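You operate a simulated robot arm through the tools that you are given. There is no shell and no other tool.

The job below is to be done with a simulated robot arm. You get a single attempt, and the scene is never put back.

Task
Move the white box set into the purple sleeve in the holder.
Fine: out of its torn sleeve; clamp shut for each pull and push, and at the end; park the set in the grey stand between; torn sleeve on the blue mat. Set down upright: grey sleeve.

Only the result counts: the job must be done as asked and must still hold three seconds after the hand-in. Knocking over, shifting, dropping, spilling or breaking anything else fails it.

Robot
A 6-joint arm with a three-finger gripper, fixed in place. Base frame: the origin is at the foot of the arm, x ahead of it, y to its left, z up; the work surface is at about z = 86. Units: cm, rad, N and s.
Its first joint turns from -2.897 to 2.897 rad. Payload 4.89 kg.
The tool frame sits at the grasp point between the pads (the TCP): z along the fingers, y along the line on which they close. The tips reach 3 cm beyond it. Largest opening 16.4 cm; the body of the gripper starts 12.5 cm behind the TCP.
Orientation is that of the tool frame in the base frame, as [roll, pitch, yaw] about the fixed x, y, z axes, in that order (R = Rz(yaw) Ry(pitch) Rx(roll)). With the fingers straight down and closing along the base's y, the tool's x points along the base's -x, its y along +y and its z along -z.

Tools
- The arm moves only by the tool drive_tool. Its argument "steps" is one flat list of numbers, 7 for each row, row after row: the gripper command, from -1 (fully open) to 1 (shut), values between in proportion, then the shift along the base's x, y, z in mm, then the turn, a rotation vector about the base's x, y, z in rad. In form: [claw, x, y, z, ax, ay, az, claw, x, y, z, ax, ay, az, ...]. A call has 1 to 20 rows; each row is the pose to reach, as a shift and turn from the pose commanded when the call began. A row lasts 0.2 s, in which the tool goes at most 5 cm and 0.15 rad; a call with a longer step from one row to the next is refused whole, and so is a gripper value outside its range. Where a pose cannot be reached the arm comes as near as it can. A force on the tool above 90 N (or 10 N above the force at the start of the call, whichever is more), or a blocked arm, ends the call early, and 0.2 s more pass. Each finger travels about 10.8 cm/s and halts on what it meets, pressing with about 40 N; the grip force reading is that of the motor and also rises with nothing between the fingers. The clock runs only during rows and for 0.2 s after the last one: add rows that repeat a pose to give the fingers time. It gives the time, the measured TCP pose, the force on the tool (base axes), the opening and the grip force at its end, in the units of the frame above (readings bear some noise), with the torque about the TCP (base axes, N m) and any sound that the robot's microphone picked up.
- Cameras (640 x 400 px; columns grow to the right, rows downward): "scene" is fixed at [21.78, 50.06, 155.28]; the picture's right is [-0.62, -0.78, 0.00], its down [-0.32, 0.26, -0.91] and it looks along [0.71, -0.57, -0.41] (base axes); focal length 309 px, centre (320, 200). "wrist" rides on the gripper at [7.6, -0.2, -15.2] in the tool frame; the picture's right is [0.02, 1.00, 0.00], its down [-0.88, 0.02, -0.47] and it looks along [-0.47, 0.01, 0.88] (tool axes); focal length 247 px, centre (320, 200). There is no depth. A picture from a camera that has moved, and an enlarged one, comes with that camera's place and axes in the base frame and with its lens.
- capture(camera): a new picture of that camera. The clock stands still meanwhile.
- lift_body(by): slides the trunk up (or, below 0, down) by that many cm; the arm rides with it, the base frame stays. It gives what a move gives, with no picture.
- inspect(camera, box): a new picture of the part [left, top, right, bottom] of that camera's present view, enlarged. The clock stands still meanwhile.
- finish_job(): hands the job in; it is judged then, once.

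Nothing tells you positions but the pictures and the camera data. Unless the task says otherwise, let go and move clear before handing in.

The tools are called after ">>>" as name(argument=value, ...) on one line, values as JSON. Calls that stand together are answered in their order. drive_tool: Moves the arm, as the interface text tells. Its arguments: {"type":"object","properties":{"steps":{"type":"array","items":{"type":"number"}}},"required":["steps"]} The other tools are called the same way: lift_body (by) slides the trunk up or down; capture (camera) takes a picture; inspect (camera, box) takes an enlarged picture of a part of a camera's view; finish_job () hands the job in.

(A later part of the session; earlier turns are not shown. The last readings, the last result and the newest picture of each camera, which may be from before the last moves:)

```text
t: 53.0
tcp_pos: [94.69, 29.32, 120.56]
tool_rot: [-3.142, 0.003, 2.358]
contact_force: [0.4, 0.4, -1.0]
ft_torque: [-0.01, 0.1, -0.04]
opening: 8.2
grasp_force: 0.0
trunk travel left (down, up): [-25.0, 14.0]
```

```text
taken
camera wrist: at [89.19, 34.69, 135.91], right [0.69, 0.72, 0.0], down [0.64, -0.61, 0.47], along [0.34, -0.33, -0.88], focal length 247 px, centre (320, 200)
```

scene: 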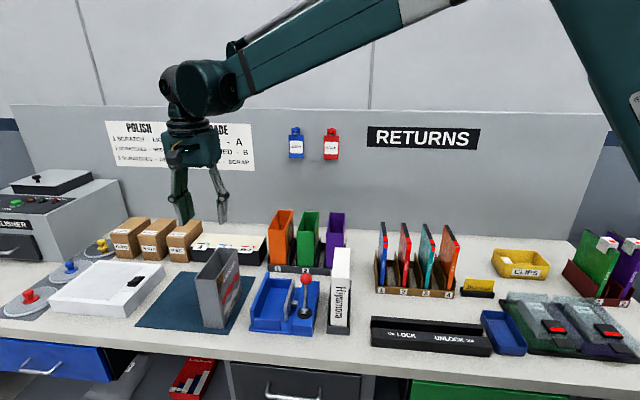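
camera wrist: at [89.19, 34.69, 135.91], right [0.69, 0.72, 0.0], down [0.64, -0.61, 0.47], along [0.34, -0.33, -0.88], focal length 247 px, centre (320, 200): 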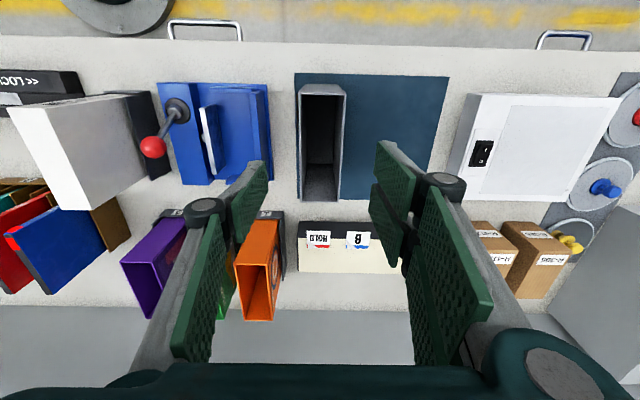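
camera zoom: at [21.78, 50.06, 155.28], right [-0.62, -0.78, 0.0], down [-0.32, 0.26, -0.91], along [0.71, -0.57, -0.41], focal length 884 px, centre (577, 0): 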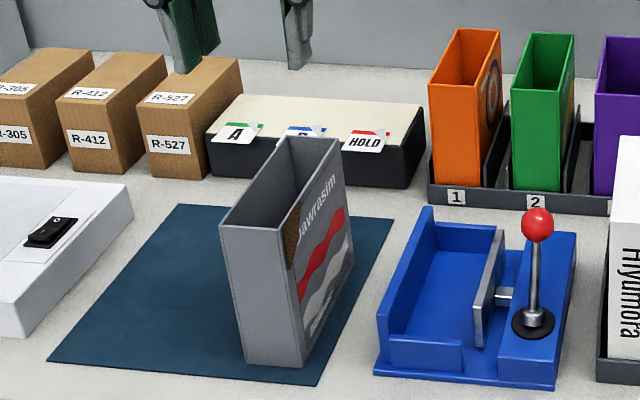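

The grey sleeve stands upright on the mat. Next I'll move above the purple sleeve in slot 3 to measure it.

>>> drive_tool(steps=[0, -2, -20, 5, 0, 0, 0, 0, -5, -60, 10, 0, 0, 0, 0, -8, -100, 15, 0, 0, 0, 0, -12, -140, 20, 0, 0, 0, 0, -15, -180, 20, 0, 0, 0, 0, -18, -220, 20, 0, 0, 0, 0, -22, -260, 20, 0, 0, 0, 0, -25, -300, 20, 0, 0, 0, 0, -28, -340, 20, 0, 0, 0, 0, -31, -380, 20, 0, 0, 0, 0, -33, -410, 20, 0, 0, 0, 0, -33, -419, 20, 0, 0, 0, 0, -33, -419, 20, 0, 0, 0])

>>> capture(camera="wrist")

>>> inspect(camera="wrist", box=[240, 60, 420, 230])

>>> inspect(camera="scene", box=[260, 180, 370, 290])

```text
t: 55.8
tcp_pos: [91.43, -12.54, 122.72]
tool_rot: [3.142, 0.001, 2.357]
contact_force: [0.6, -0.6, -0.2]
ft_torque: [0.06, -0.01, -0.03]
opening: 8.21
grasp_force: 0.0
trunk travel left (down, up): [-25.0, 14.0]
```

```text
taken
camera wrist: at [85.85, -7.16, 138.0], right [0.69, 0.72, 0.0], down [0.64, -0.61, 0.47], along [0.34, -0.33, -0.88], focal length 247 px, centre (320, 200)
```

wrist: 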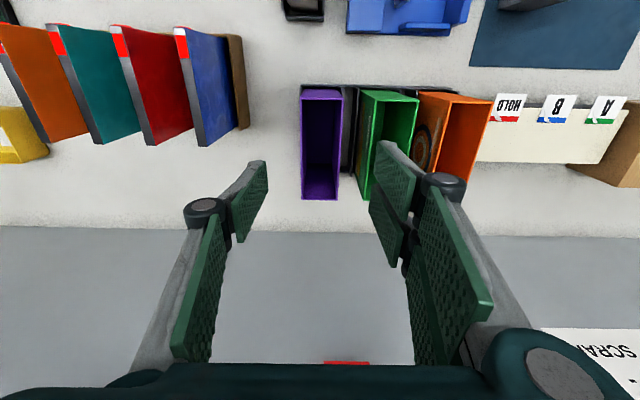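

```text
2.35 times, centred on (330, 145) of wrist
camera zoom: at [85.85, -7.16, 138.0], right [0.69, 0.72, 0.0], down [0.64, -0.61, 0.47], along [0.34, -0.33, -0.88], focal length 581 px, centre (296, 329)
```

zoom: 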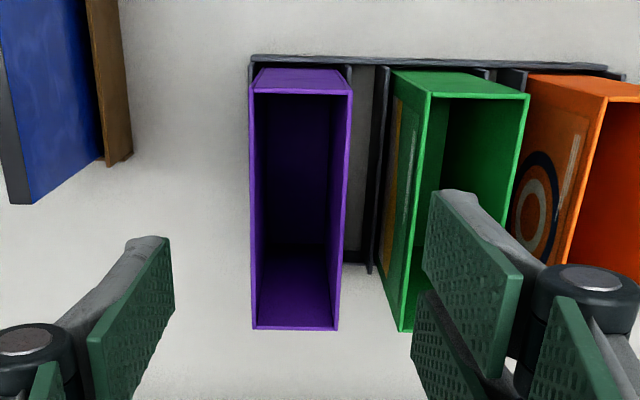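

```text
3.64 times, centred on (315, 235) of scene
camera zoom: at [21.78, 50.06, 155.28], right [-0.62, -0.78, 0.0], down [-0.32, 0.26, -0.91], along [0.71, -0.57, -0.41], focal length 1124 px, centre (338, 73)
```

zoom: 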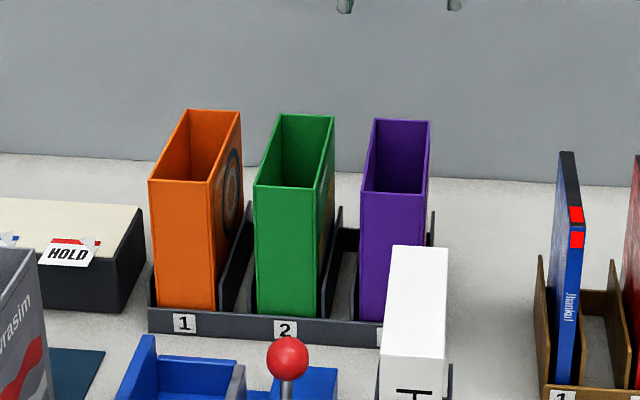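

The purple rim is at z≈102.5, centred at p≈56.05. I'll shift over it, go down with the fingers between it and the green sleeve, and stop to check before closing.

>>> drive_tool(steps=[0.05, 8, -6, 0, 0, 0, 0, 0.05, 16, -12, 0, 0, 0, 0, 0.05, 16, -12, -45, 0, 0, 0, 0.05, 16, -12, -90, 0, 0, 0, 0.05, 16, -12, -135, 0, 0, 0, 0.05, 16, -12, -165, 0, 0, 0, 0.05, 16, -12, -175, 0, 0, 0, 0.05, 16, -12, -175, 0, 0, 0])

>>> inspect(camera="scene", box=[260, 170, 370, 290])

>>> capture(camera="wrist")

```text
t: 57.6
tcp_pos: [92.87, -13.65, 105.18]
tool_rot: [3.14, 0.003, 2.357]
contact_force: [1.1, -0.2, -0.9]
ft_torque: [0.05, 0.06, -0.01]
opening: 7.78
grasp_force: 0.0
trunk travel left (down, up): [-25.0, 14.0]
```

```text
3.33 times, centred on (315, 230) of scene
camera zoom: at [21.78, 50.06, 155.28], right [-0.62, -0.78, 0.0], down [-0.32, 0.26, -0.91], along [0.71, -0.57, -0.41], focal length 1031 px, centre (337, 100)
```

zoom: 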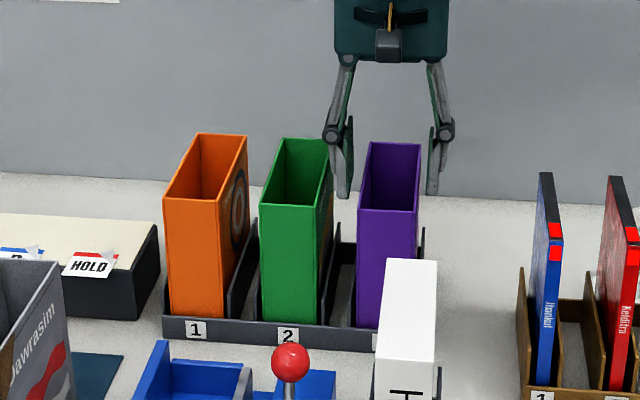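

```text
taken
camera wrist: at [87.43, -8.29, 120.39], right [0.69, 0.72, 0.0], down [0.64, -0.61, 0.47], along [0.34, -0.33, -0.88], focal length 247 px, centre (320, 200)
```

wrist: 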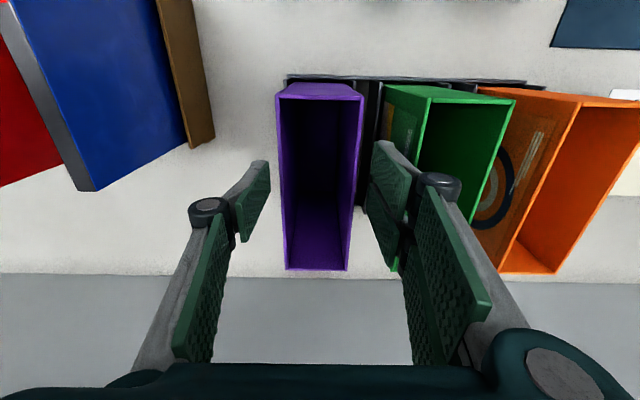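

The fingers straddle the purple rim evenly. I'll go down 4 cm and close.

>>> drive_tool(steps=[0.05, 0, 0, -15, 0, 0, 0, 0.05, 0, 0, -30, 0, 0, 0, 0.05, 0, 0, -40, 0, 0, 0, 0.05, 0, 0, -40, 0, 0, 0, 0.3, 0, 0, -40, 0, 0, 0, 0.6, 0, 0, -40, 0, 0, 0, 1, 0, 0, -40, 0, 0, 0, 1, 0, 0, -40, 0, 0, 0])

>>> capture(camera="wrist")

>>> inspect(camera="scene", box=[260, 170, 370, 290])

```text
t: 59.4
tcp_pos: [92.86, -13.59, 101.21]
tool_rot: [-3.141, 0.002, 2.357]
contact_force: [-0.3, 0.0, 0.0]
ft_torque: [-0.04, -0.03, -0.05]
opening: 5.77
grasp_force: 39.9
trunk travel left (down, up): [-25.0, 14.0]
```

```text
taken
camera wrist: at [87.4, -8.26, 116.47], right [0.69, 0.72, 0.0], down [0.64, -0.61, 0.47], along [0.34, -0.33, -0.88], focal length 247 px, centre (320, 200)
```

wrist: 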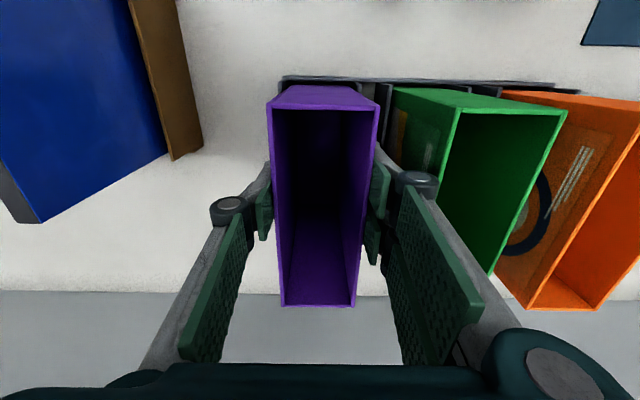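

```text
3.33 times, centred on (315, 230) of scene
camera zoom: at [21.78, 50.06, 155.28], right [-0.62, -0.78, 0.0], down [-0.32, 0.26, -0.91], along [0.71, -0.57, -0.41], focal length 1031 px, centre (337, 100)
```

zoom: 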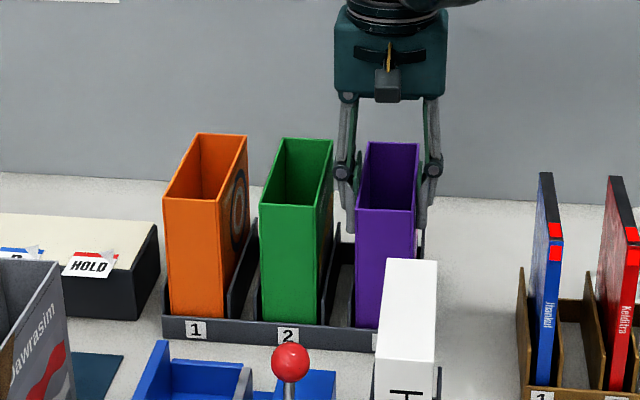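

Purple sleeve held at 5.77 cm. I'll lift it straight up slowly, then well clear of everything.

>>> drive_tool(steps=[1, 0, 0, 5, 0, 0, 0, 1, 0, 0, 15, 0, 0, 0, 1, 0, 0, 30, 0, 0, 0, 1, 0, 0, 50, 0, 0, 0, 1, 0, 0, 75, 0, 0, 0, 1, 0, 0, 105, 0, 0, 0, 1, 0, 0, 140, 0, 0, 0, 1, 0, 0, 175, 0, 0, 0, 1, 0, 0, 205, 0, 0, 0, 1, 0, 0, 225, 0, 0, 0, 1, 0, 0, 225, 0, 0, 0])

>>> capture(camera="scene")

>>> capture(camera="wrist")

```text
t: 61.8
tcp_pos: [93.01, -13.57, 123.69]
tool_rot: [3.141, 0.002, 2.358]
contact_force: [0.9, -0.3, 0.0]
ft_torque: [0.01, -0.01, -0.01]
opening: 5.79
grasp_force: 40.5
trunk travel left (down, up): [-25.0, 14.0]
```

```text
taken
```

scene: 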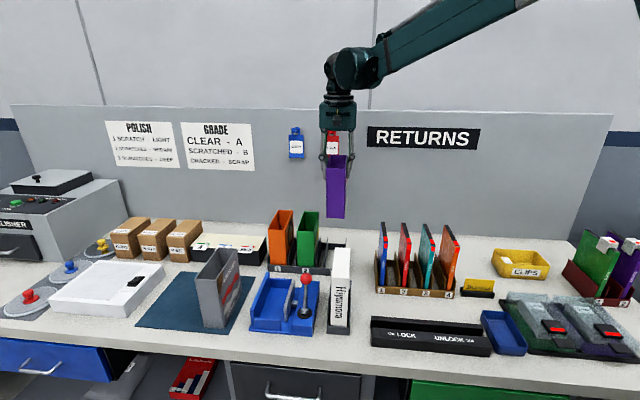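

```text
taken
camera wrist: at [87.43, -8.33, 138.91], right [0.69, 0.72, 0.0], down [0.64, -0.61, 0.47], along [0.34, -0.33, -0.88], focal length 247 px, centre (320, 200)
```

wrist: 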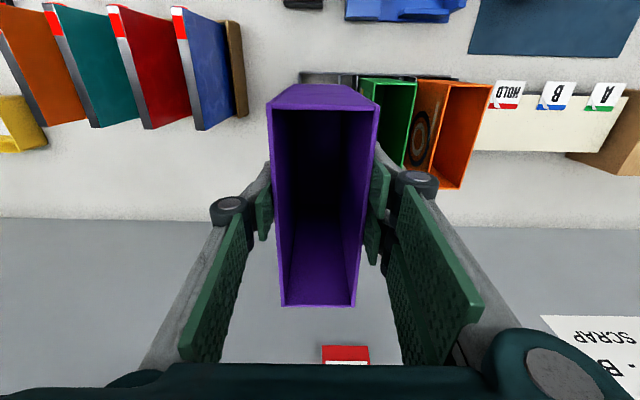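

The purple sleeve hangs clear. Before lowering it into the clamp, I'll look at the empty cradle for clearances.

>>> inspect(camera="scene", box=[245, 265, 325, 340])

```text
5.33 times, centred on (285, 302) of scene
camera zoom: at [21.78, 50.06, 155.28], right [-0.62, -0.78, 0.0], down [-0.32, 0.26, -0.91], along [0.71, -0.57, -0.41], focal length 1649 px, centre (507, -347)
```

zoom: 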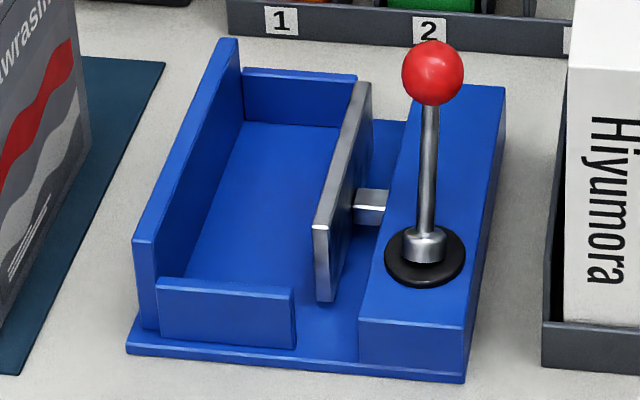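

The cradle has room: back wall at q≈59, front wall at q≈42.2, and the jaw is well back. I'll carry the purple sleeve over it.

>>> drive_tool(steps=[1, -4, 15, 0, 0, 0, 0, 1, -12, 48, 0, 0, 0, 0, 1, -20, 84, 0, 0, 0, 0, 1, -29, 120, 0, 0, 0, 0, 1, -37, 156, 0, 0, 0, 0, 1, -46, 192, 0, 0, 0, 0, 1, -54, 228, 0, 0, 0, 0, 1, -62, 262, 0, 0, 0, 0, 1, -69, 290, 0, 0, 0, 0, 1, -72, 304, 0, 0, 0, 0, 1, -72, 304, 0, 0, 0, 0])

>>> capture(camera="wrist")

>>> inspect(camera="scene", box=[220, 180, 340, 340])

```text
t: 64.2
tcp_pos: [85.67, 16.75, 123.75]
tool_rot: [-3.142, 0.002, 2.357]
contact_force: [0.4, 0.1, 0.1]
ft_torque: [-0.1, 0.0, 0.02]
opening: 5.79
grasp_force: 40.2
trunk travel left (down, up): [-25.0, 14.0]
```

```text
taken
camera wrist: at [80.15, 22.11, 138.96], right [0.69, 0.72, 0.0], down [0.64, -0.61, 0.47], along [0.34, -0.33, -0.88], focal length 247 px, centre (320, 200)
```

wrist: 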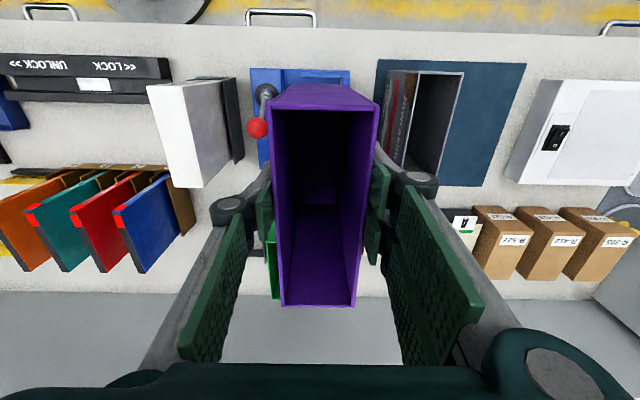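

```text
2.50 times, centred on (280, 260) of scene
camera zoom: at [21.78, 50.06, 155.28], right [-0.62, -0.78, 0.0], down [-0.32, 0.26, -0.91], along [0.71, -0.57, -0.41], focal length 773 px, centre (420, 50)
```

zoom: 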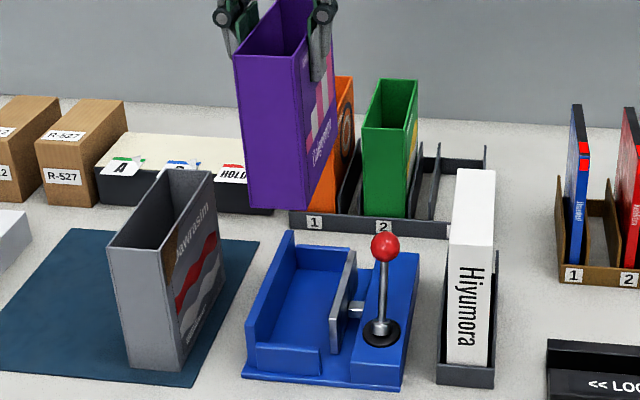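

The sleeve hangs over the cradle. I'll lower it to just above the walls and check alignment.

>>> drive_tool(steps=[1, 0, 0, -30, 0, 0, 0, 1, 0, 0, -60, 0, 0, 0, 1, 0, 0, -90, 0, 0, 0, 1, 0, 0, -115, 0, 0, 0, 1, 0, 0, -130, 0, 0, 0, 1, 0, 0, -130, 0, 0, 0])

>>> inspect(camera="scene", box=[245, 245, 325, 340])

>>> capture(camera="wrist")

```text
t: 65.6
tcp_pos: [85.69, 16.61, 110.57]
tool_rot: [3.141, 0.002, 2.358]
contact_force: [0.7, -0.1, 0.5]
ft_torque: [0.02, 0.04, 0.02]
opening: 5.78
grasp_force: 40.2
trunk travel left (down, up): [-25.0, 14.0]
```

```text
4.21 times, centred on (285, 292) of scene
camera zoom: at [21.78, 50.06, 155.28], right [-0.62, -0.78, 0.0], down [-0.32, 0.26, -0.91], along [0.71, -0.57, -0.41], focal length 1302 px, centre (467, -190)
```

zoom: 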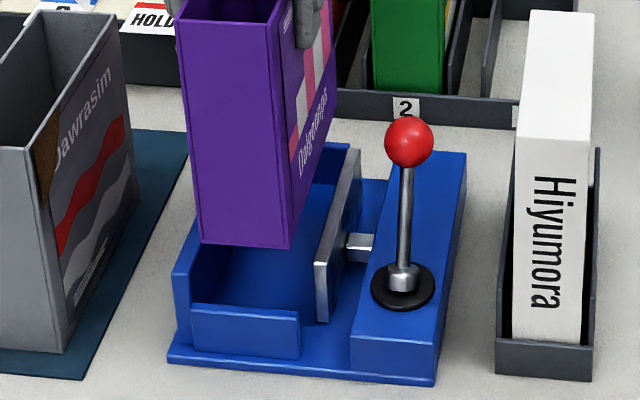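

```text
taken
camera wrist: at [80.24, 22.02, 125.86], right [0.69, 0.72, 0.0], down [0.64, -0.61, 0.47], along [0.34, -0.33, -0.88], focal length 247 px, centre (320, 200)
```

wrist: 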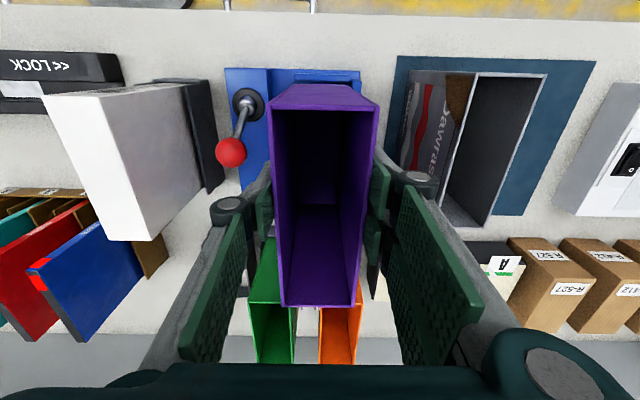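

>>> inspect(camera="scene", box=[255, 295, 305, 340])

>>> inspect(camera="wrist", box=[220, 60, 400, 140])

```text
8.89 times, centred on (280, 318) of scene
camera zoom: at [21.78, 50.06, 155.28], right [-0.62, -0.78, 0.0], down [-0.32, 0.26, -0.91], along [0.71, -0.57, -0.41], focal length 2749 px, centre (676, -844)
```

zoom: 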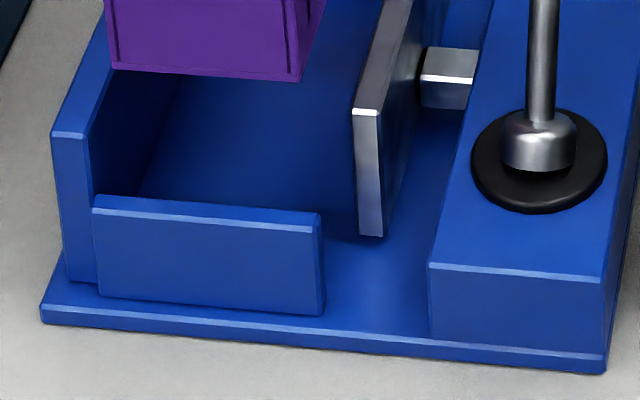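

```text
3.56 times, centred on (310, 100) of wrist
camera zoom: at [80.24, 22.02, 125.86], right [0.69, 0.72, 0.0], down [0.64, -0.61, 0.47], along [0.34, -0.33, -0.88], focal length 878 px, centre (356, 556)
```

zoom: 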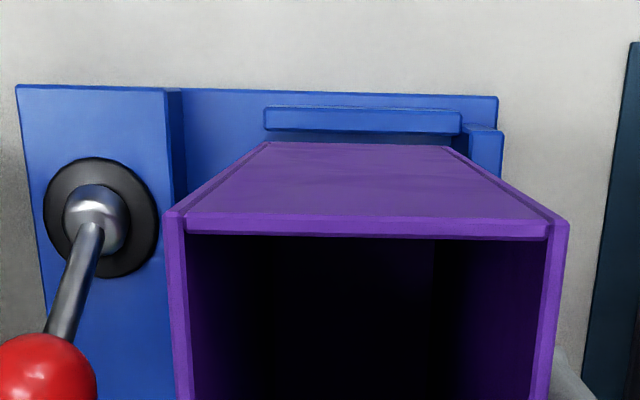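

The sleeve is a little close to the front wall, so I'll shift 3 mm to the back and lower into the cradle.

>>> drive_tool(steps=[1, 2.1, -2.1, 0, 0, 0, 0, 1, 2.1, -2.1, -12, 0, 0, 0, 1, 2.1, -2.1, -24, 0, 0, 0, 1, 2.1, -2.1, -36, 0, 0, 0, 1, 2.1, -2.1, -48, 0, 0, 0, 1, 2.1, -2.1, -60, 0, 0, 0, 1, 2.1, -2.1, -68, 0, 0, 0])

>>> inspect(camera="scene", box=[245, 245, 325, 340])

```text
t: 67.2
tcp_pos: [86.02, 16.51, 103.95]
tool_rot: [3.14, 0.001, 2.359]
contact_force: [-0.1, -0.5, -0.3]
ft_torque: [-0.03, -0.03, 0.01]
opening: 5.8
grasp_force: 40.1
trunk travel left (down, up): [-25.0, 14.0]
```

```text
4.21 times, centred on (285, 292) of scene
camera zoom: at [21.78, 50.06, 155.28], right [-0.62, -0.78, 0.0], down [-0.32, 0.26, -0.91], along [0.71, -0.57, -0.41], focal length 1302 px, centre (467, -190)
```

zoom: 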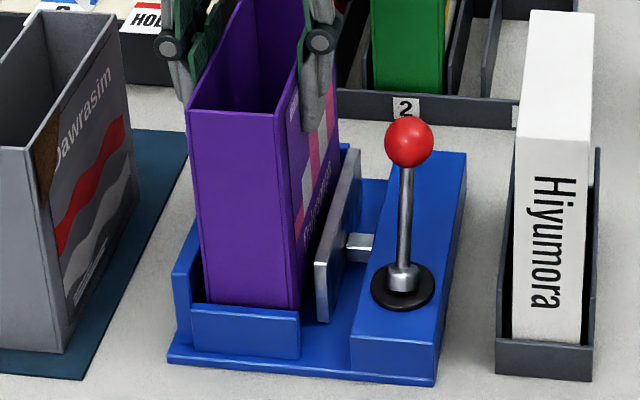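

It is inside the cradle walls without touching. I'll lower the last bit until it rests.

>>> drive_tool(steps=[1, 0, 0, -5, 0, 0, 0, 1, 0, 0, -9, 0, 0, 0, 1, 0, 0, -12, 0, 0, 0, 1, 0, 0, -14, 0, 0, 0, 1, 0, 0, -16, 0, 0, 0])

```text
t: 68.4
tcp_pos: [85.93, 16.68, 102.27]
tool_rot: [3.14, 0.002, 2.357]
contact_force: [0.6, 0.0, -0.4]
ft_torque: [0.05, 0.0, -0.01]
opening: 5.79
grasp_force: 39.8
trunk travel left (down, up): [-25.0, 14.0]
```

>>> drive_tool(steps=[1, 0, 0, -2, 0, 0, 0, 1, 0, 0, -4, 0, 0, 0])

```text
t: 69.0
tcp_pos: [85.9, 16.61, 101.85]
tool_rot: [3.141, 0.002, 2.358]
contact_force: [0.1, -0.2, 12.7]
ft_torque: [0.08, -0.43, -0.01]
opening: 5.79
grasp_force: 40.4
trunk travel left (down, up): [-25.0, 14.0]
```

It rests on the cradle floor. I'll ease it a few millimetres towards the fixed wall, then release and rise.

>>> drive_tool(steps=[1, 0, 0, 2, 0, 0, 0, 1, 1.4, 1.4, 2, 0, 0, 0, 1, 2.8, 2.8, 2, 0, 0, 0, 1, 2.8, 2.8, 2, 0, 0, 0])

>>> drive_tool(steps=[1, 0, 0, -1, 0, 0, 0, 0.6, 0, 0, -1, 0, 0, 0, 0.2, 0, 0, -1, 0, 0, 0, 0, 0, 0, -1, 0, 0, 0, 0, 0, 0, -1, 0, 0, 0, 0, 0, 0, 40, 0, 0, 0, 0, 0, 0, 80, 0, 0, 0, 0, 0, 0, 120, 0, 0, 0, 0, 0, 0, 160, 0, 0, 0, 0, 0, 0, 195, 0, 0, 0])

>>> inspect(camera="scene", box=[235, 220, 355, 340])

>>> capture(camera="wrist")

```text
t: 70.0
tcp_pos: [86.12, 16.95, 102.09]
tool_rot: [-3.141, 0.002, 2.36]
contact_force: [-0.7, 1.0, -0.2]
ft_torque: [0.01, 0.01, 0.01]
opening: 5.79
grasp_force: 40.4
trunk travel left (down, up): [-25.0, 14.0]
```

```text
t: 72.2
tcp_pos: [86.15, 16.83, 121.81]
tool_rot: [3.141, 0.001, 2.358]
contact_force: [0.8, 0.4, -0.9]
ft_torque: [-0.01, 0.05, -0.02]
opening: 8.18
grasp_force: 0.1
trunk travel left (down, up): [-25.0, 14.0]
```

```text
3.33 times, centred on (295, 280) of scene
camera zoom: at [21.78, 50.06, 155.28], right [-0.62, -0.78, 0.0], down [-0.32, 0.26, -0.91], along [0.71, -0.57, -0.41], focal length 1031 px, centre (403, -67)
```

zoom: 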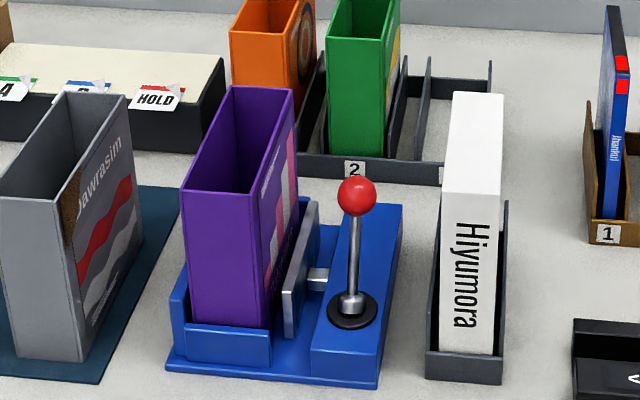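

```text
taken
camera wrist: at [80.56, 22.08, 137.12], right [0.69, 0.72, 0.0], down [0.64, -0.61, 0.47], along [0.34, -0.33, -0.88], focal length 247 px, centre (320, 200)
```

wrist: 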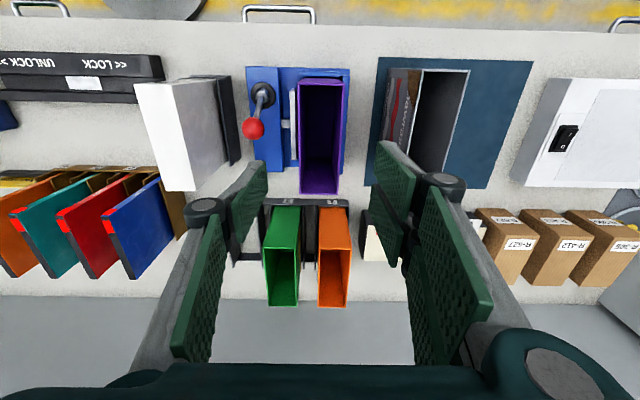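

The purple sleeve stands in the cradle. Now I'll shut the clamp the same way as before, pushing from behind the ball.

>>> drive_tool(steps=[0.3, -6.7, -31, 0, 0, 0, 0, 0.7, -13.4, -62, 0, 0, 0, 0, 1, -20, -93, 0, 0, 0, 0, 1, -26.8, -125, 0, 0, 0, 0, 1, -26.8, -125, 0, 0, 0, 0, 1, -26.8, -125, -45, 0, 0, 0, 1, -26.8, -125, -90, 0, 0, 0, 1, -26.8, -125, -135, 0, 0, 0, 1, -26.8, -125, -170, 0, 0, 0, 1, -26.8, -125, -190, 0, 0, 0, 1, -26.8, -125, -205, 0, 0, 0, 1, -26.8, -125, -216, 0, 0, 0, 1, -26.8, -125, -216, 0, 0, 0])

>>> capture(camera="wrist")

```text
t: 75.0
tcp_pos: [83.6, 4.28, 99.97]
tool_rot: [3.141, 0.002, 2.356]
contact_force: [0.9, 0.1, 0.4]
ft_torque: [-0.02, 0.03, -0.03]
opening: 0.01
grasp_force: 39.8
trunk travel left (down, up): [-25.0, 14.0]
```

```text
taken
camera wrist: at [78.01, 9.7, 115.31], right [0.69, 0.72, 0.0], down [0.64, -0.61, 0.47], along [0.34, -0.33, -0.88], focal length 247 px, centre (320, 200)
```

wrist: 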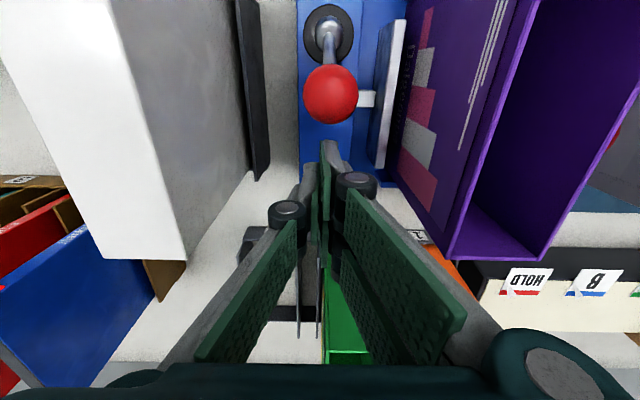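

Same position behind the ball as before. Pushing to the front.

>>> drive_tool(steps=[1, -5, 5, 0, 0, 0, 0, 1, -10, 10, 0, 0, 0, 0, 1, -15, 15, 0, 0, 0, 0, 1, -20, 20, 0, 0, 0, 0, 1, -25, 25, 0, 0, 0, 0, 1, -30, 30, 0, 0, 0, 0, 1, -35, 35, 0, 0, 0, 0, 1, -40, 40, 0, 0, 0, 0, 1, -44, 44, -1, 0, 0, 0, 1, -48, 48, -2, 0, 0, 0, 1, -52, 52, -4, 0, 0, 0, 1, -55, 55, -7, 0, 0, 0, 1, -58, 58, -10, 0, 0, 0])

>>> inspect(camera="scene", box=[235, 220, 355, 340])

```text
t: 77.8
tcp_pos: [77.87, 10.24, 99.0]
tool_rot: [-3.141, 0.002, 2.358]
contact_force: [0.2, 0.5, 0.1]
ft_torque: [0.0, -0.01, -0.01]
opening: 0.01
grasp_force: 40.4
trunk travel left (down, up): [-25.0, 14.0]
```

```text
3.33 times, centred on (295, 280) of scene
camera zoom: at [21.78, 50.06, 155.28], right [-0.62, -0.78, 0.0], down [-0.32, 0.26, -0.91], along [0.71, -0.57, -0.41], focal length 1031 px, centre (403, -67)
```

zoom: 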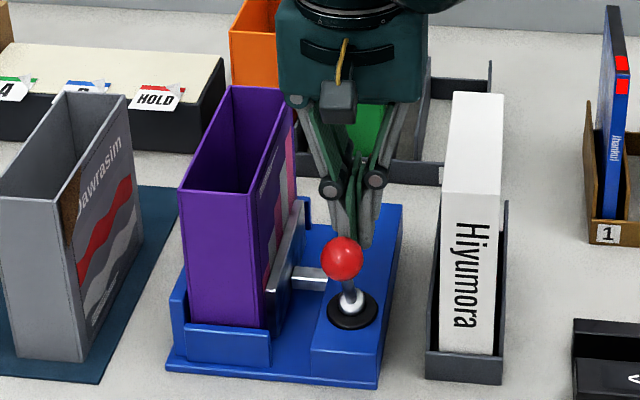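

>>> drive_tool(steps=[1, -2, 2, -2, 0, 0, 0, 1, -4, 4, -4, 0, 0, 0, 1, -5.5, 5.5, -5, 0, 0, 0])

>>> inspect(camera="scene", box=[235, 220, 355, 340])

>>> inspect(camera="wrist", box=[280, 60, 480, 220])

```text
t: 78.6
tcp_pos: [77.2, 10.77, 98.43]
tool_rot: [3.142, 0.002, 2.356]
contact_force: [5.3, -3.2, 7.0]
ft_torque: [0.08, -0.04, -0.1]
opening: 0.01
grasp_force: 39.8
trunk travel left (down, up): [-25.0, 14.0]
```

```text
3.33 times, centred on (295, 280) of scene
camera zoom: at [21.78, 50.06, 155.28], right [-0.62, -0.78, 0.0], down [-0.32, 0.26, -0.91], along [0.71, -0.57, -0.41], focal length 1031 px, centre (403, -67)
```

zoom: 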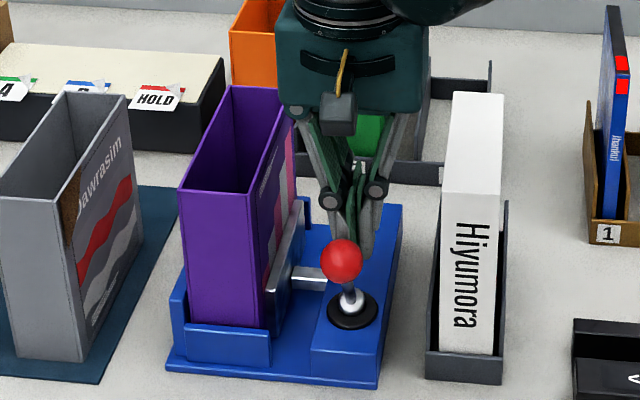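

```text
2.50 times, centred on (380, 140) of wrist
camera zoom: at [71.7, 15.96, 113.77], right [0.69, 0.72, 0.0], down [0.64, -0.61, 0.47], along [0.34, -0.33, -0.88], focal length 617 px, centre (170, 350)
```

zoom: 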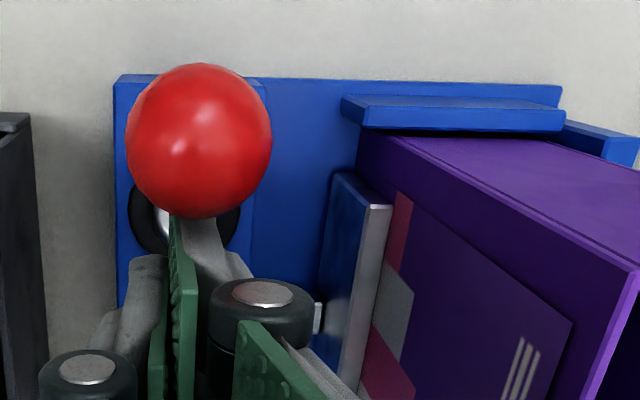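

The clamp is shut on the purple sleeve, in the same lever position as before. I'll back off, rise and go above the white set in the stand.

>>> drive_tool(steps=[1, 7, -7, 0, 0, 0, 0, 1, 21, -21, 0, 0, 0, 0, 1, 28, -28, 30, 0, 0, 0, 1, 28, -28, 75, 0, 0, 0, 1, 28, -28, 120, 0, 0, 0, 1, 28, -28, 160, 0, 0, 0, 0.5, 28, -28, 200, 0, 0, 0, 0, 28, -28, 230, 0, 0, 0, 0, 0, -50, 230, 0, 0, 0, 0, -20, -75, 230, 0, 0, 0, 0, -40, -92, 230, 0, 0, 0, 0, -40, -92, 230, 0, 0, 0])

>>> capture(camera="wrist")

>>> inspect(camera="scene", box=[235, 220, 355, 340])

>>> inspect(camera="wrist", box=[260, 50, 460, 220])

```text
t: 81.2
tcp_pos: [73.29, 1.22, 121.55]
tool_rot: [3.141, 0.003, 2.359]
contact_force: [0.2, -0.4, 0.9]
ft_torque: [0.09, -0.11, 0.01]
opening: 8.2
grasp_force: 0.3
trunk travel left (down, up): [-25.0, 14.0]
```

```text
taken
camera wrist: at [67.63, 6.52, 136.84], right [0.69, 0.72, 0.0], down [0.64, -0.61, 0.47], along [0.34, -0.33, -0.88], focal length 247 px, centre (320, 200)
```

wrist: 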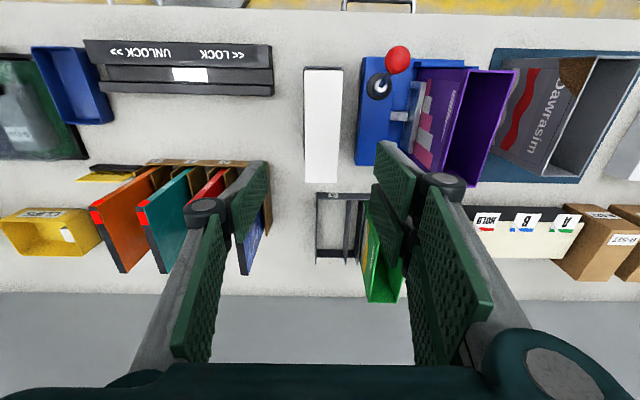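

```text
3.33 times, centred on (295, 280) of scene
camera zoom: at [21.78, 50.06, 155.28], right [-0.62, -0.78, 0.0], down [-0.32, 0.26, -0.91], along [0.71, -0.57, -0.41], focal length 1031 px, centre (403, -67)
```

zoom: 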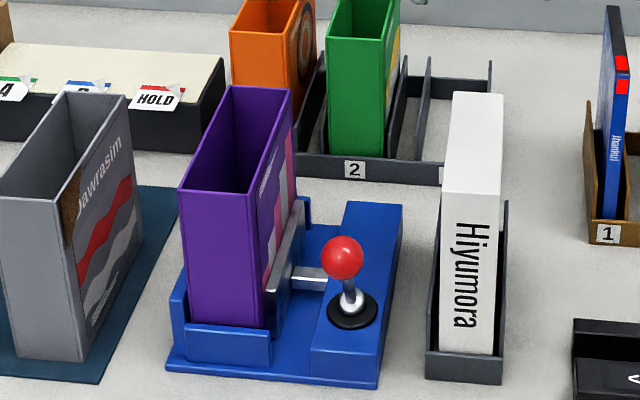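

```text
2.35 times, centred on (360, 135) of wrist
camera zoom: at [67.63, 6.52, 136.84], right [0.69, 0.72, 0.0], down [0.64, -0.61, 0.47], along [0.34, -0.33, -0.88], focal length 581 px, centre (226, 353)
```

zoom: 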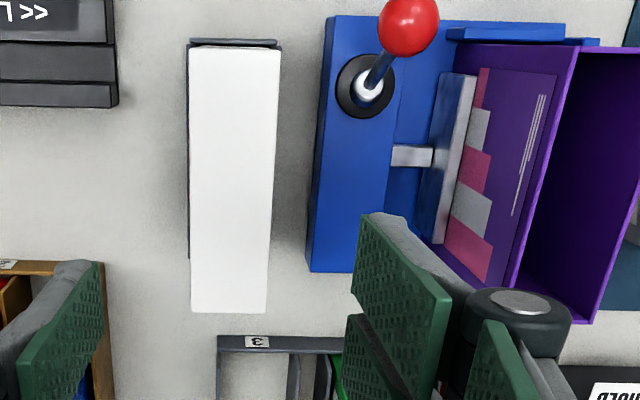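

Clamp shut, set upright. I'll line up on the set and grip it at the same height as before.

>>> drive_tool(steps=[0, -0.7, 3.5, -40, 0, 0, 0, 0, -0.7, 3.5, -80, 0, 0, 0, 0, -0.7, 3.5, -120, 0, 0, 0, 0, -0.7, 3.5, -148, 0, 0, 0, 0, -0.7, 3.5, -157, 0, 0, 0, 0, -0.7, 3.5, -157, 0, 0, 0, 0.3, -0.7, 3.5, -157, 0, 0, 0, 0.6, -0.7, 3.5, -157, 0, 0, 0, 1, -0.7, 3.5, -157, 0, 0, 0, 1, -0.7, 3.5, -157, 0, 0, 0])

>>> capture(camera="wrist")

>>> inspect(camera="scene", box=[290, 200, 390, 340])

```text
t: 83.4
tcp_pos: [73.01, 1.8, 105.75]
tool_rot: [3.141, 0.002, 2.358]
contact_force: [-0.3, 0.4, -0.3]
ft_torque: [-0.05, 0.03, 0.0]
opening: 4.45
grasp_force: 39.7
trunk travel left (down, up): [-25.0, 14.0]
```

```text
taken
camera wrist: at [67.54, 7.16, 120.99], right [0.69, 0.72, 0.0], down [0.64, -0.61, 0.47], along [0.34, -0.33, -0.88], focal length 247 px, centre (320, 200)
```

wrist: 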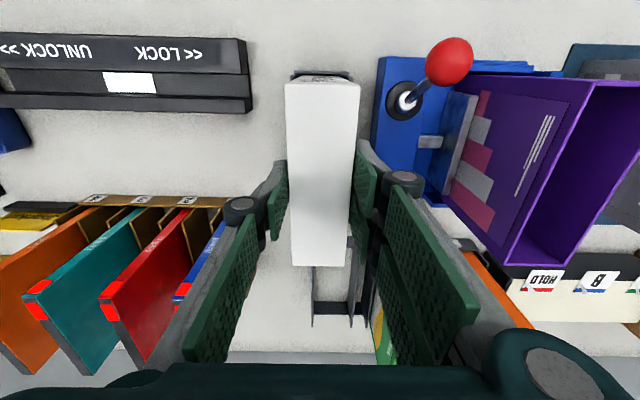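

```text
2.86 times, centred on (340, 270) of scene
camera zoom: at [21.78, 50.06, 155.28], right [-0.62, -0.78, 0.0], down [-0.32, 0.26, -0.91], along [0.71, -0.57, -0.41], focal length 884 px, centre (263, 0)
```

zoom: 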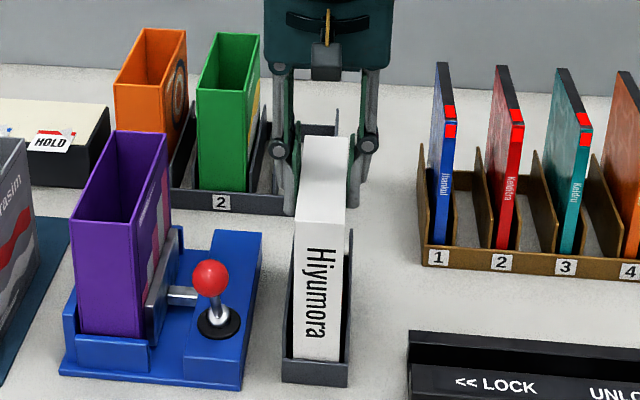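

The set is gripped at 4.45 cm. I'll lift it straight up, clear of the stand and above the sleeve rim.

>>> drive_tool(steps=[1, 0, 0, 5, 0, 0, 0, 1, 0, 0, 15, 0, 0, 0, 1, 0, 0, 30, 0, 0, 0, 1, 0, 0, 50, 0, 0, 0, 1, 0, 0, 75, 0, 0, 0, 1, 0, 0, 105, 0, 0, 0, 1, 0, 0, 140, 0, 0, 0, 1, 0, 0, 175, 0, 0, 0, 1, 0, 0, 205, 0, 0, 0, 1, 0, 0, 225, 0, 0, 0, 1, 0, 0, 230, 0, 0, 0, 1, 0, 0, 230, 0, 0, 0])

>>> inspect(camera="scene", box=[220, 140, 400, 340])

>>> capture(camera="wrist")

>>> inspect(camera="wrist", box=[360, 50, 480, 170])

```text
t: 86.0
tcp_pos: [73.11, 2.01, 128.84]
tool_rot: [-3.141, 0.002, 2.358]
contact_force: [-0.5, -1.1, -3.4]
ft_torque: [0.02, -0.03, 0.01]
opening: 4.5
grasp_force: 39.9
trunk travel left (down, up): [-25.0, 14.0]
```

```text
2.00 times, centred on (310, 240) of scene
camera zoom: at [21.78, 50.06, 155.28], right [-0.62, -0.78, 0.0], down [-0.32, 0.26, -0.91], along [0.71, -0.57, -0.41], focal length 618 px, centre (340, 120)
```

zoom: 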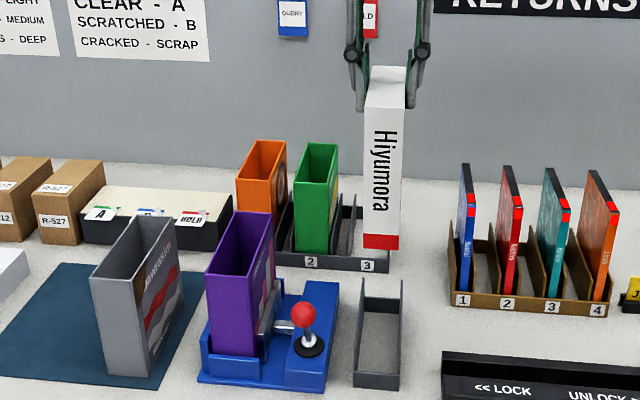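

```text
taken
camera wrist: at [67.59, 7.24, 144.11], right [0.69, 0.72, 0.0], down [0.64, -0.61, 0.47], along [0.34, -0.33, -0.88], focal length 247 px, centre (320, 200)
```

wrist: 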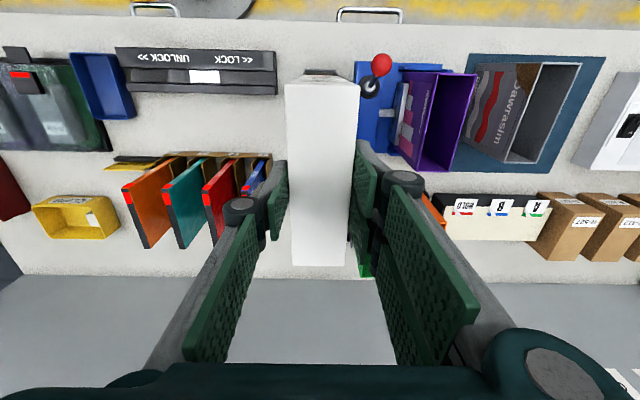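

```text
3.33 times, centred on (420, 110) of wrist
camera zoom: at [67.59, 7.24, 144.11], right [0.69, 0.72, 0.0], down [0.64, -0.61, 0.47], along [0.34, -0.33, -0.88], focal length 823 px, centre (-13, 500)
```

zoom: 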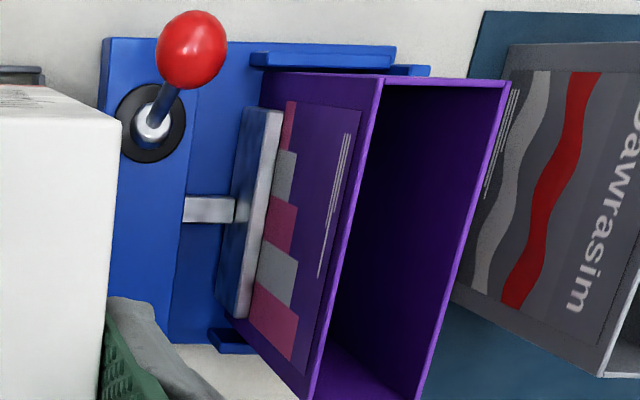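

The set is free. I'll carry it over the purple sleeve and check alignment from both cameras.

>>> drive_tool(steps=[1, 10, 10, 0, 0, 0, 0, 1, 30, 29, 0, 0, 0, 0, 1, 55, 54, 0, 0, 0, 0, 1, 80, 78, 0, 0, 0, 0, 1, 105, 102, 0, 0, 0, 0, 1, 127, 123, 0, 0, 0, 0, 1, 139, 135, 0, 0, 0, 0, 1, 143, 139, 0, 0, 0, 0, 1, 143, 139, 0, 0, 0, 0, 1, 143, 139, 0, 0, 0, 0])

>>> capture(camera="wrist")

>>> inspect(camera="wrist", box=[260, 50, 380, 130])

>>> inspect(camera="scene", box=[235, 200, 325, 300])

```text
t: 88.2
tcp_pos: [87.5, 15.78, 128.67]
tool_rot: [3.141, 0.001, 2.358]
contact_force: [-1.0, -0.5, -3.6]
ft_torque: [0.01, 0.0, -0.01]
opening: 4.45
grasp_force: 40.1
trunk travel left (down, up): [-25.0, 14.0]
```

```text
taken
camera wrist: at [81.97, 21.06, 144.04], right [0.69, 0.72, 0.0], down [0.64, -0.61, 0.47], along [0.34, -0.33, -0.88], focal length 247 px, centre (320, 200)
```

wrist: 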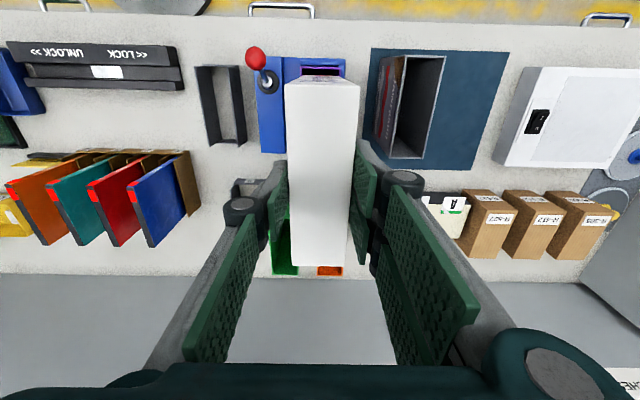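

```text
5.00 times, centred on (320, 90) of wrist
camera zoom: at [81.97, 21.06, 144.04], right [0.69, 0.72, 0.0], down [0.64, -0.61, 0.47], along [0.34, -0.33, -0.88], focal length 1235 px, centre (320, 750)
```

zoom: 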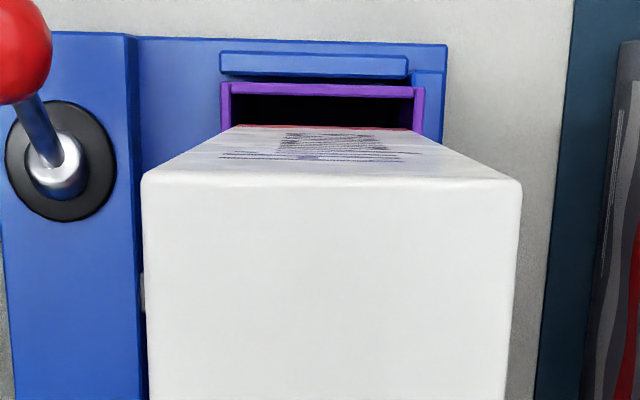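

```text
4.00 times, centred on (280, 250) of scene
camera zoom: at [21.78, 50.06, 155.28], right [-0.62, -0.78, 0.0], down [-0.32, 0.26, -0.91], along [0.71, -0.57, -0.41], focal length 1237 px, centre (480, 0)
```

zoom: 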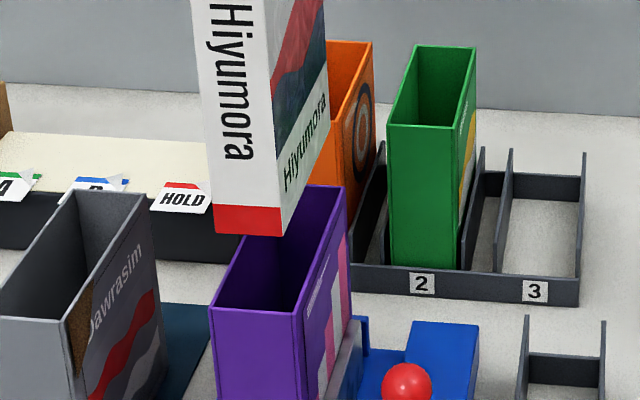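

The set is centred across the sleeve but about 4 mm too far back. I'll correct that and lower to just above the rim.

>>> drive_tool(steps=[1, -3, 2.3, 0, 0, 0, 0, 1, -3, 2.3, -15, 0, 0, 0, 1, -3, 2.3, -30, 0, 0, 0, 1, -3, 2.3, -42, 0, 0, 0, 1, -3, 2.3, -48, 0, 0, 0, 1, -3, 2.3, -48, 0, 0, 0])

>>> inspect(camera="wrist", box=[260, 50, 380, 130])

>>> inspect(camera="scene", box=[245, 230, 315, 300])

```text
t: 89.6
tcp_pos: [87.09, 15.87, 124.05]
tool_rot: [-3.141, 0.0, 2.358]
contact_force: [0.4, -0.2, -3.3]
ft_torque: [0.01, 0.01, -0.02]
opening: 4.48
grasp_force: 39.8
trunk travel left (down, up): [-25.0, 14.0]
```

```text
5.00 times, centred on (320, 90) of wrist
camera zoom: at [81.57, 21.15, 139.28], right [0.69, 0.72, 0.0], down [0.64, -0.61, 0.47], along [0.34, -0.33, -0.88], focal length 1235 px, centre (320, 750)
```

zoom: 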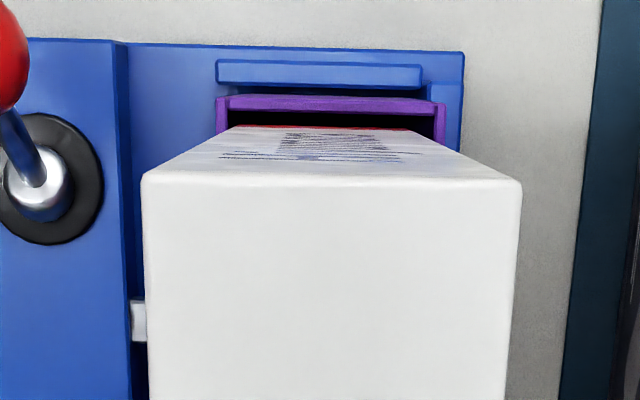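

```text
5.71 times, centred on (280, 265) of scene
camera zoom: at [21.78, 50.06, 155.28], right [-0.62, -0.78, 0.0], down [-0.32, 0.26, -0.91], along [0.71, -0.57, -0.41], focal length 1767 px, centre (549, -171)
```

zoom: 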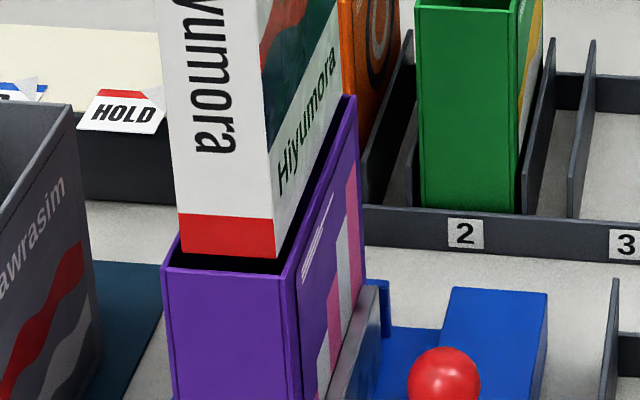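

>>> inspect(camera="scene", box=[258, 262, 298, 287])

>>> inspect(camera="wrist", box=[295, 60, 355, 90])

```text
16.00 times, centred on (278, 274) of scene
camera zoom: at [21.78, 50.06, 155.28], right [-0.62, -0.78, 0.0], down [-0.32, 0.26, -0.91], along [0.71, -0.57, -0.41], focal length 4948 px, centre (992, -992)
```

zoom: 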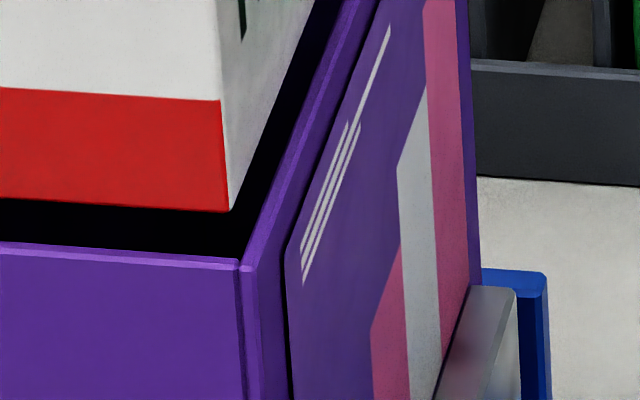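

```text
10.67 times, centred on (325, 75) of wrist
camera zoom: at [81.57, 21.15, 139.28], right [0.69, 0.72, 0.0], down [0.64, -0.61, 0.47], along [0.34, -0.33, -0.88], focal length 2634 px, centre (267, 1533)
```

zoom: 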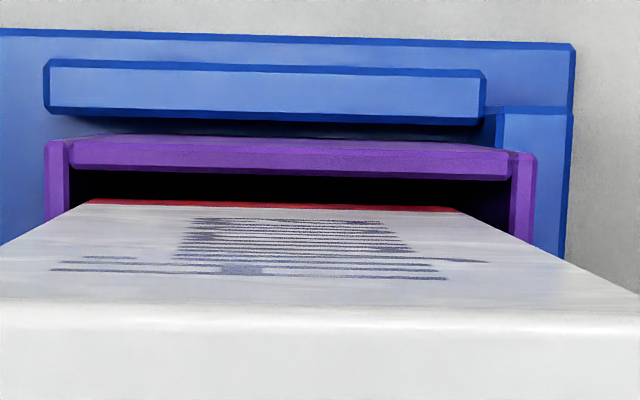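

The set needs about 1.5 mm more towards the fixed wall; front and back gaps are even. I'll correct and start the insertion slowly.

>>> drive_tool(steps=[1, 1.1, 1.1, 0, 0, 0, 0, 1, 1.1, 1.1, -5, 0, 0, 0, 1, 1.1, 1.1, -10, 0, 0, 0, 1, 1.1, 1.1, -15, 0, 0, 0, 1, 1.1, 1.1, -20, 0, 0, 0, 1, 1.1, 1.1, -25, 0, 0, 0])

>>> inspect(camera="scene", box=[245, 230, 315, 300])

>>> inspect(camera="wrist", box=[270, 50, 370, 110])

```text
t: 91.0
tcp_pos: [87.22, 16.01, 121.52]
tool_rot: [3.141, 0.002, 2.36]
contact_force: [-0.7, -0.9, -4.0]
ft_torque: [0.03, -0.01, 0.01]
opening: 4.45
grasp_force: 40.1
trunk travel left (down, up): [-25.0, 14.0]
```

```text
5.71 times, centred on (280, 265) of scene
camera zoom: at [21.78, 50.06, 155.28], right [-0.62, -0.78, 0.0], down [-0.32, 0.26, -0.91], along [0.71, -0.57, -0.41], focal length 1767 px, centre (549, -171)
```

zoom: 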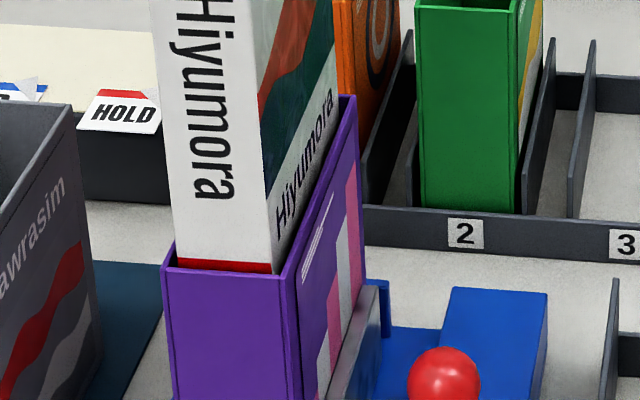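

```text
6.40 times, centred on (320, 80) of wrist
camera zoom: at [81.74, 21.33, 136.8], right [0.69, 0.72, 0.0], down [0.64, -0.61, 0.47], along [0.34, -0.33, -0.88], focal length 1581 px, centre (320, 968)
```

zoom: 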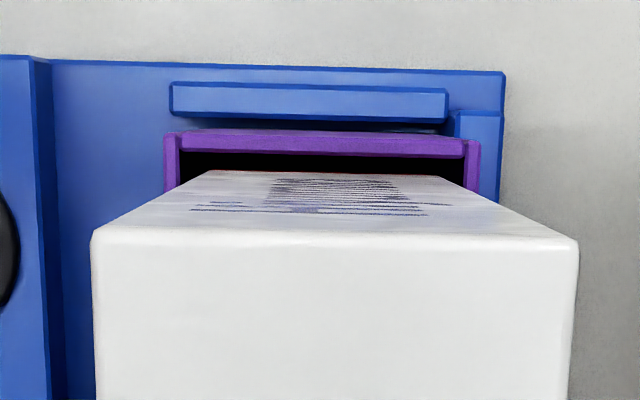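

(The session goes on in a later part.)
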